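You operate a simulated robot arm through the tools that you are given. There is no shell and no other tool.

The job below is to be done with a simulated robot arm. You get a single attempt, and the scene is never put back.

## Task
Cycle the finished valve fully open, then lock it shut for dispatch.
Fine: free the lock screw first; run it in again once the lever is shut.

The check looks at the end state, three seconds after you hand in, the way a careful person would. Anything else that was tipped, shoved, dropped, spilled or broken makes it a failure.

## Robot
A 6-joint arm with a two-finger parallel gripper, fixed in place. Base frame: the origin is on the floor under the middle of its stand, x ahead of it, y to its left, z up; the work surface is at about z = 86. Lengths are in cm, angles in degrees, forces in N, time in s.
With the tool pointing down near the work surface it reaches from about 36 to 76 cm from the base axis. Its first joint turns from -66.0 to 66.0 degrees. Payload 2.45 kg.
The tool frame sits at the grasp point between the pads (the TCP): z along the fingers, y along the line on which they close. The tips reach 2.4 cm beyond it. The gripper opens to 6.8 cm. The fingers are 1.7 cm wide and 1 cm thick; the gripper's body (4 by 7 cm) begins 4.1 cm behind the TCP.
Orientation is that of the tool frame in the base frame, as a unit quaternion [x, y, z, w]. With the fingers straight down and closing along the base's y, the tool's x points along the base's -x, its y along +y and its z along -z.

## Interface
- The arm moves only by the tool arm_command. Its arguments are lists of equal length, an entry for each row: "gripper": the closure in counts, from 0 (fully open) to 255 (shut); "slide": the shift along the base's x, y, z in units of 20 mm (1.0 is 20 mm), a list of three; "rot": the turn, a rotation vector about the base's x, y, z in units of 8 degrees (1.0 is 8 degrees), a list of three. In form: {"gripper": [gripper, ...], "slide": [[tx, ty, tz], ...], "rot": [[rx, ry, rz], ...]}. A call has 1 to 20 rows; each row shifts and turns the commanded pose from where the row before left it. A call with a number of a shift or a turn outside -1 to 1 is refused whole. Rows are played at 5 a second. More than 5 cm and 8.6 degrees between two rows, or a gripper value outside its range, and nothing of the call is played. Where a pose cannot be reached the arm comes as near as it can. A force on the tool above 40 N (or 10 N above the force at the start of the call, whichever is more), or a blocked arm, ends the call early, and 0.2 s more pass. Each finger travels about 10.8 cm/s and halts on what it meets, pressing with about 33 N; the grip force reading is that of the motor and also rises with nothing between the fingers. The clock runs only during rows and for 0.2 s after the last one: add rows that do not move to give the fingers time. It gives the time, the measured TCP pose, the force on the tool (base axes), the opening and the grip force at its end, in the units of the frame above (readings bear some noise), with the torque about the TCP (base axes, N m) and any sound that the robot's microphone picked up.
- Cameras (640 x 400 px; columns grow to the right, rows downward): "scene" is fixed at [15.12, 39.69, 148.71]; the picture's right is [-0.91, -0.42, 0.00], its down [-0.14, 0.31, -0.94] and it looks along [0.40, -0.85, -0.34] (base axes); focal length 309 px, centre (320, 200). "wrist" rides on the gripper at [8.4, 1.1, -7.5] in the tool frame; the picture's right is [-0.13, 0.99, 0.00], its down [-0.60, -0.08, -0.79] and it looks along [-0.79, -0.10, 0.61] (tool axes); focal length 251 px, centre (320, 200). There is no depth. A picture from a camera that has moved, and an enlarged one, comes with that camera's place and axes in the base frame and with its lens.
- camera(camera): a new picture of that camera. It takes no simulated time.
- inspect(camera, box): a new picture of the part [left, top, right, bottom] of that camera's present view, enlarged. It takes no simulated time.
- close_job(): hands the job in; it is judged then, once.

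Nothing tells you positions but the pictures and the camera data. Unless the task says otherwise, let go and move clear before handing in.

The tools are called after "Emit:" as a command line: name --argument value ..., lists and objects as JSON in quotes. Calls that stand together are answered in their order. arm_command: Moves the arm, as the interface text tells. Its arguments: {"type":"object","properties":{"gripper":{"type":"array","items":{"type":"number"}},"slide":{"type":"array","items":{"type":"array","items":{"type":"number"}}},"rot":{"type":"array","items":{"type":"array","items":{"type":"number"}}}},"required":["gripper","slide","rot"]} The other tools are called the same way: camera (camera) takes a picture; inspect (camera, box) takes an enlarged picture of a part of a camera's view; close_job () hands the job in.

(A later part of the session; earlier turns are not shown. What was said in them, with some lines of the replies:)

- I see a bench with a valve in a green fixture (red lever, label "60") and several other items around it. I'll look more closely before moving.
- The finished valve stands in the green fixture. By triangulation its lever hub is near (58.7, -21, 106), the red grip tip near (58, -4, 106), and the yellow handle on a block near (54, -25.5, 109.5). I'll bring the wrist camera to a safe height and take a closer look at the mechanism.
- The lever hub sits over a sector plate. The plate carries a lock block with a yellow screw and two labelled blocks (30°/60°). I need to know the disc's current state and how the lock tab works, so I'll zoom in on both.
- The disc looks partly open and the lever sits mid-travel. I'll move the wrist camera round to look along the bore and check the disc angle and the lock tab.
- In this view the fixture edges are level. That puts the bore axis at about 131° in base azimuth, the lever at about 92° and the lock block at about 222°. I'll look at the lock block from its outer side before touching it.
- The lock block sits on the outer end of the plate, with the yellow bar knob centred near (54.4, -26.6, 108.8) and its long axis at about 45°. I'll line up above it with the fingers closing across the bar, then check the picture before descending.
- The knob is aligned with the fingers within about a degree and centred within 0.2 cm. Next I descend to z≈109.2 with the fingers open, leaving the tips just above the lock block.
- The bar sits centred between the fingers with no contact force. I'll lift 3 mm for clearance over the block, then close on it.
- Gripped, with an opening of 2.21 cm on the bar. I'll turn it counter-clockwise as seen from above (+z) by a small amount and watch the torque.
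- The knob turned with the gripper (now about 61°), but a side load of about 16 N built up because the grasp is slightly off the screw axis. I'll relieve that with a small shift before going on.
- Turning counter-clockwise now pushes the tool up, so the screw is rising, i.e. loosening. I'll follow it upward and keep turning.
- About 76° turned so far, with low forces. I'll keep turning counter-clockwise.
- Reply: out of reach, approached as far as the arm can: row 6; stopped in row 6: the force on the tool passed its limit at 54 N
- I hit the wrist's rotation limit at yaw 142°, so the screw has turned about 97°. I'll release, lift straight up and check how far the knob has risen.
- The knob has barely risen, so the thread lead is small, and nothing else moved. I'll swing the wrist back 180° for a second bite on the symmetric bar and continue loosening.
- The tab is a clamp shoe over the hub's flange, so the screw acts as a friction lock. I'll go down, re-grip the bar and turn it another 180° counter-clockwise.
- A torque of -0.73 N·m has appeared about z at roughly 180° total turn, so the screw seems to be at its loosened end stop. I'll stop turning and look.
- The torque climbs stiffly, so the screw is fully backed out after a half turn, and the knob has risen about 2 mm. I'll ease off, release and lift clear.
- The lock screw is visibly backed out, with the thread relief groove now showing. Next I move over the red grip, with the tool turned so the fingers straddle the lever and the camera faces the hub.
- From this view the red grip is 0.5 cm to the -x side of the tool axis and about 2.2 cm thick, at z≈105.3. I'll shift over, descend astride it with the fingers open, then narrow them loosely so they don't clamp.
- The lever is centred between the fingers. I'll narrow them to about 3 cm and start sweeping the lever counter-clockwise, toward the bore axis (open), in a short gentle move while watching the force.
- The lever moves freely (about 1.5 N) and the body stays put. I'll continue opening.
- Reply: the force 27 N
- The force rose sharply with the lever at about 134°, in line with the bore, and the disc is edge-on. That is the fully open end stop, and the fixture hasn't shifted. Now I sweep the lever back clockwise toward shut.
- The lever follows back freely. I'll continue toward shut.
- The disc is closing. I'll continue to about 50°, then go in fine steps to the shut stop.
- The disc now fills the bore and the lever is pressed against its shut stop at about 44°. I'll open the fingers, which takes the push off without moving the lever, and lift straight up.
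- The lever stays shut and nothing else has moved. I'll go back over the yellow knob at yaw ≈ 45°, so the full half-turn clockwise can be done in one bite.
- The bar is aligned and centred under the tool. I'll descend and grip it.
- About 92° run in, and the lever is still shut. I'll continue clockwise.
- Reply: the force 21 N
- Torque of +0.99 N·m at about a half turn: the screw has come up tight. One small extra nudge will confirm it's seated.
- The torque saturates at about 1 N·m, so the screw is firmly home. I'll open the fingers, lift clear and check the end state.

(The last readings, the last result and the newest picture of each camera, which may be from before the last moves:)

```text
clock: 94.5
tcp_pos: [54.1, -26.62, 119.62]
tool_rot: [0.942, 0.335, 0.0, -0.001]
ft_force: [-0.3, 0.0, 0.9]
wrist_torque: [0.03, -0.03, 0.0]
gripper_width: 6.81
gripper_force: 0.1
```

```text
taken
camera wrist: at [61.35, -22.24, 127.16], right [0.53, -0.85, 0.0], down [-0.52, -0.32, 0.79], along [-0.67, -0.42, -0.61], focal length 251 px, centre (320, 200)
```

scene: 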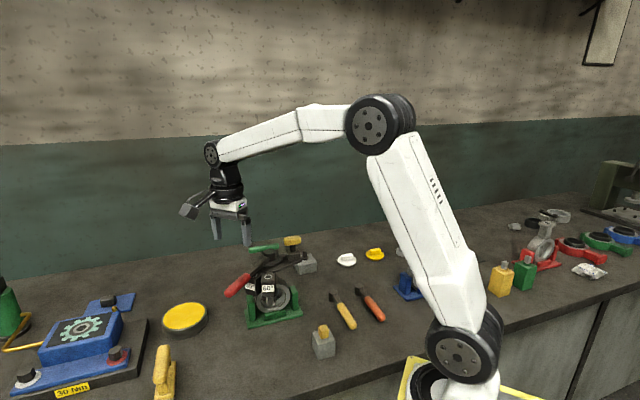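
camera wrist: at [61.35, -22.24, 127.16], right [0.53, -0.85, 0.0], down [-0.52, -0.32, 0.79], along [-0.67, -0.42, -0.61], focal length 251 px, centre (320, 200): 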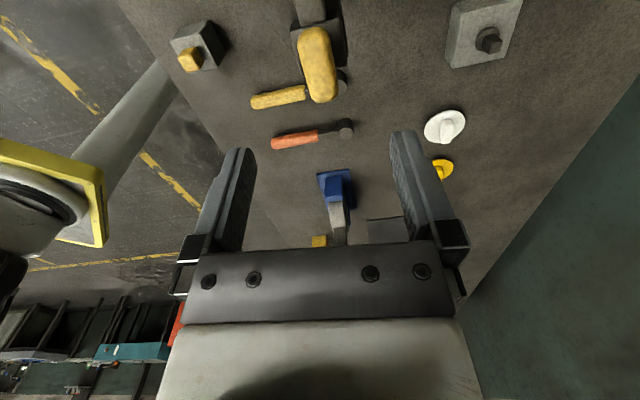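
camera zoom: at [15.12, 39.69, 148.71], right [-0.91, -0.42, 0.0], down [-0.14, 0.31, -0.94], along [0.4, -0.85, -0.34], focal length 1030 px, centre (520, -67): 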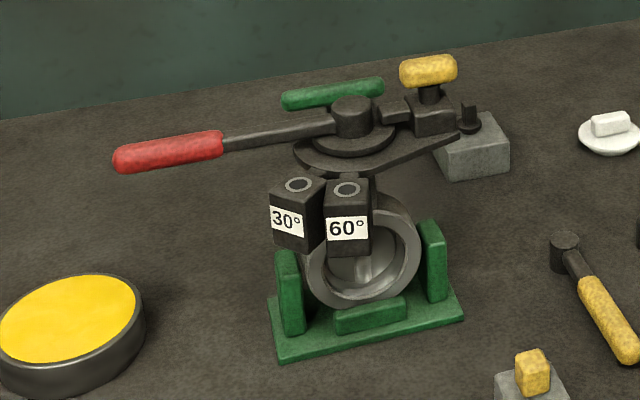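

The knob is back at its original seated height, the lever is shut with the disc filling the bore, and the surroundings are undisturbed. I'll retreat well clear and take a final look.

Emit:
arm_command --gripper '[0, 0, 0, 0, 0, 0, 0, 0, 0, 0, 0]' --slide '[[0, 0, 0.9], [0, 0, 0.9], [0, 0, 0.9], [0, 0, 0.9], [-0.4, 0.6, 0.6], [-0.4, 0.6, 0.6], [-0.4, 0.6, 0.6], [-0.4, 0.6, 0.6], [-0.4, 0.6, 0.4], [-0.4, 0.6, 0], [0, 0, 0]]' --rot '[[0, 0, 0], [0, 0, 0], [0, 0, 0], [0, 0, 0], [0, 0, 0.8], [0, 0, 0.8], [0, 0, 0.8], [0, 0, 0.8], [0, 0, 0.8], [0, 0, 0.8], [0, 0, 0]]'

Emit:
camera --camera "scene"

Emit:
inspect --camera "scene" --box '[240, 265, 310, 325]'

```text
clock: 97.0
tcp_pos: [49.43, -19.23, 132.4]
tool_rot: [0.779, 0.627, 0.0, -0.002]
ft_force: [-0.2, 1.3, 0.3]
wrist_torque: [0.03, 0.0, 0.02]
gripper_width: 6.82
gripper_force: 0.1
```

```text
taken
```

scene: 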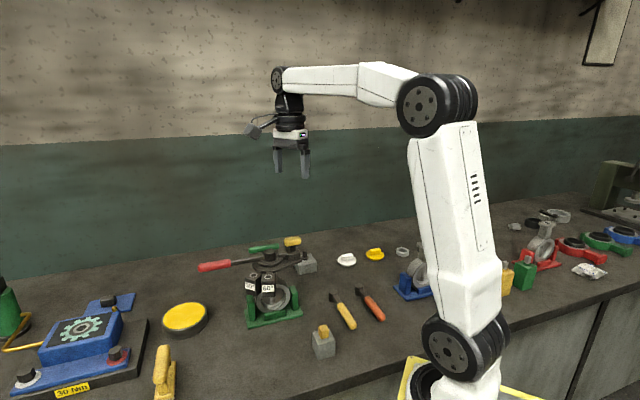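

```text
6.67 times, centred on (275, 295) of scene
camera zoom: at [15.12, 39.69, 148.71], right [-0.91, -0.42, 0.0], down [-0.14, 0.31, -0.94], along [0.4, -0.85, -0.34], focal length 2061 px, centre (620, -433)
```

zoom: 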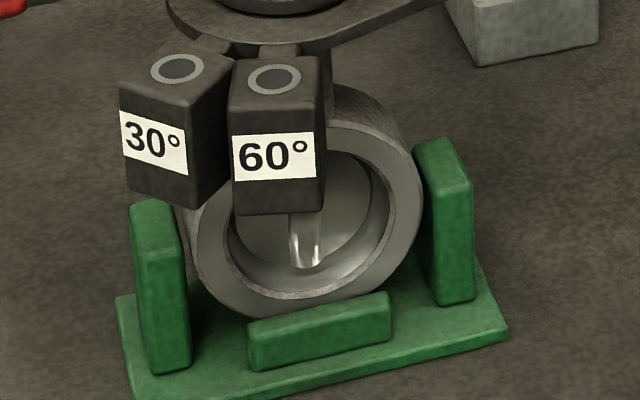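

The valve has been cycled to its open stop and back, the disc is shut, and the lock screw is run in tight. The arm is clear and nothing else has moved, so I'm handing in.

Emit:
close_job

```text
The job is handed in.
```

The finished valve (green fixture) has been cycled fully open and is now shut and locked. I've handed the job in; no result came back from the check.

- **Lock screw freed:** I backed the yellow-handled screw out about half a turn, until it reached its loosened stop.
- **Cycled open:** I swept the red lever to its open stop. The disc was edge-on in the bore and the force rose sharply there.
- **Shut:** I brought the lever back to its shut stop, about 90° away. The disc fills the bore, and the lever stayed put when I let go.
- **Locked:** I ran the screw in again until the torque levelled off at about 1 N·m. The knob is back at its original height and angle.

In the last pictures the fixture and the other items on the bench look undisturbed. The gripper is open and well clear of the valve.
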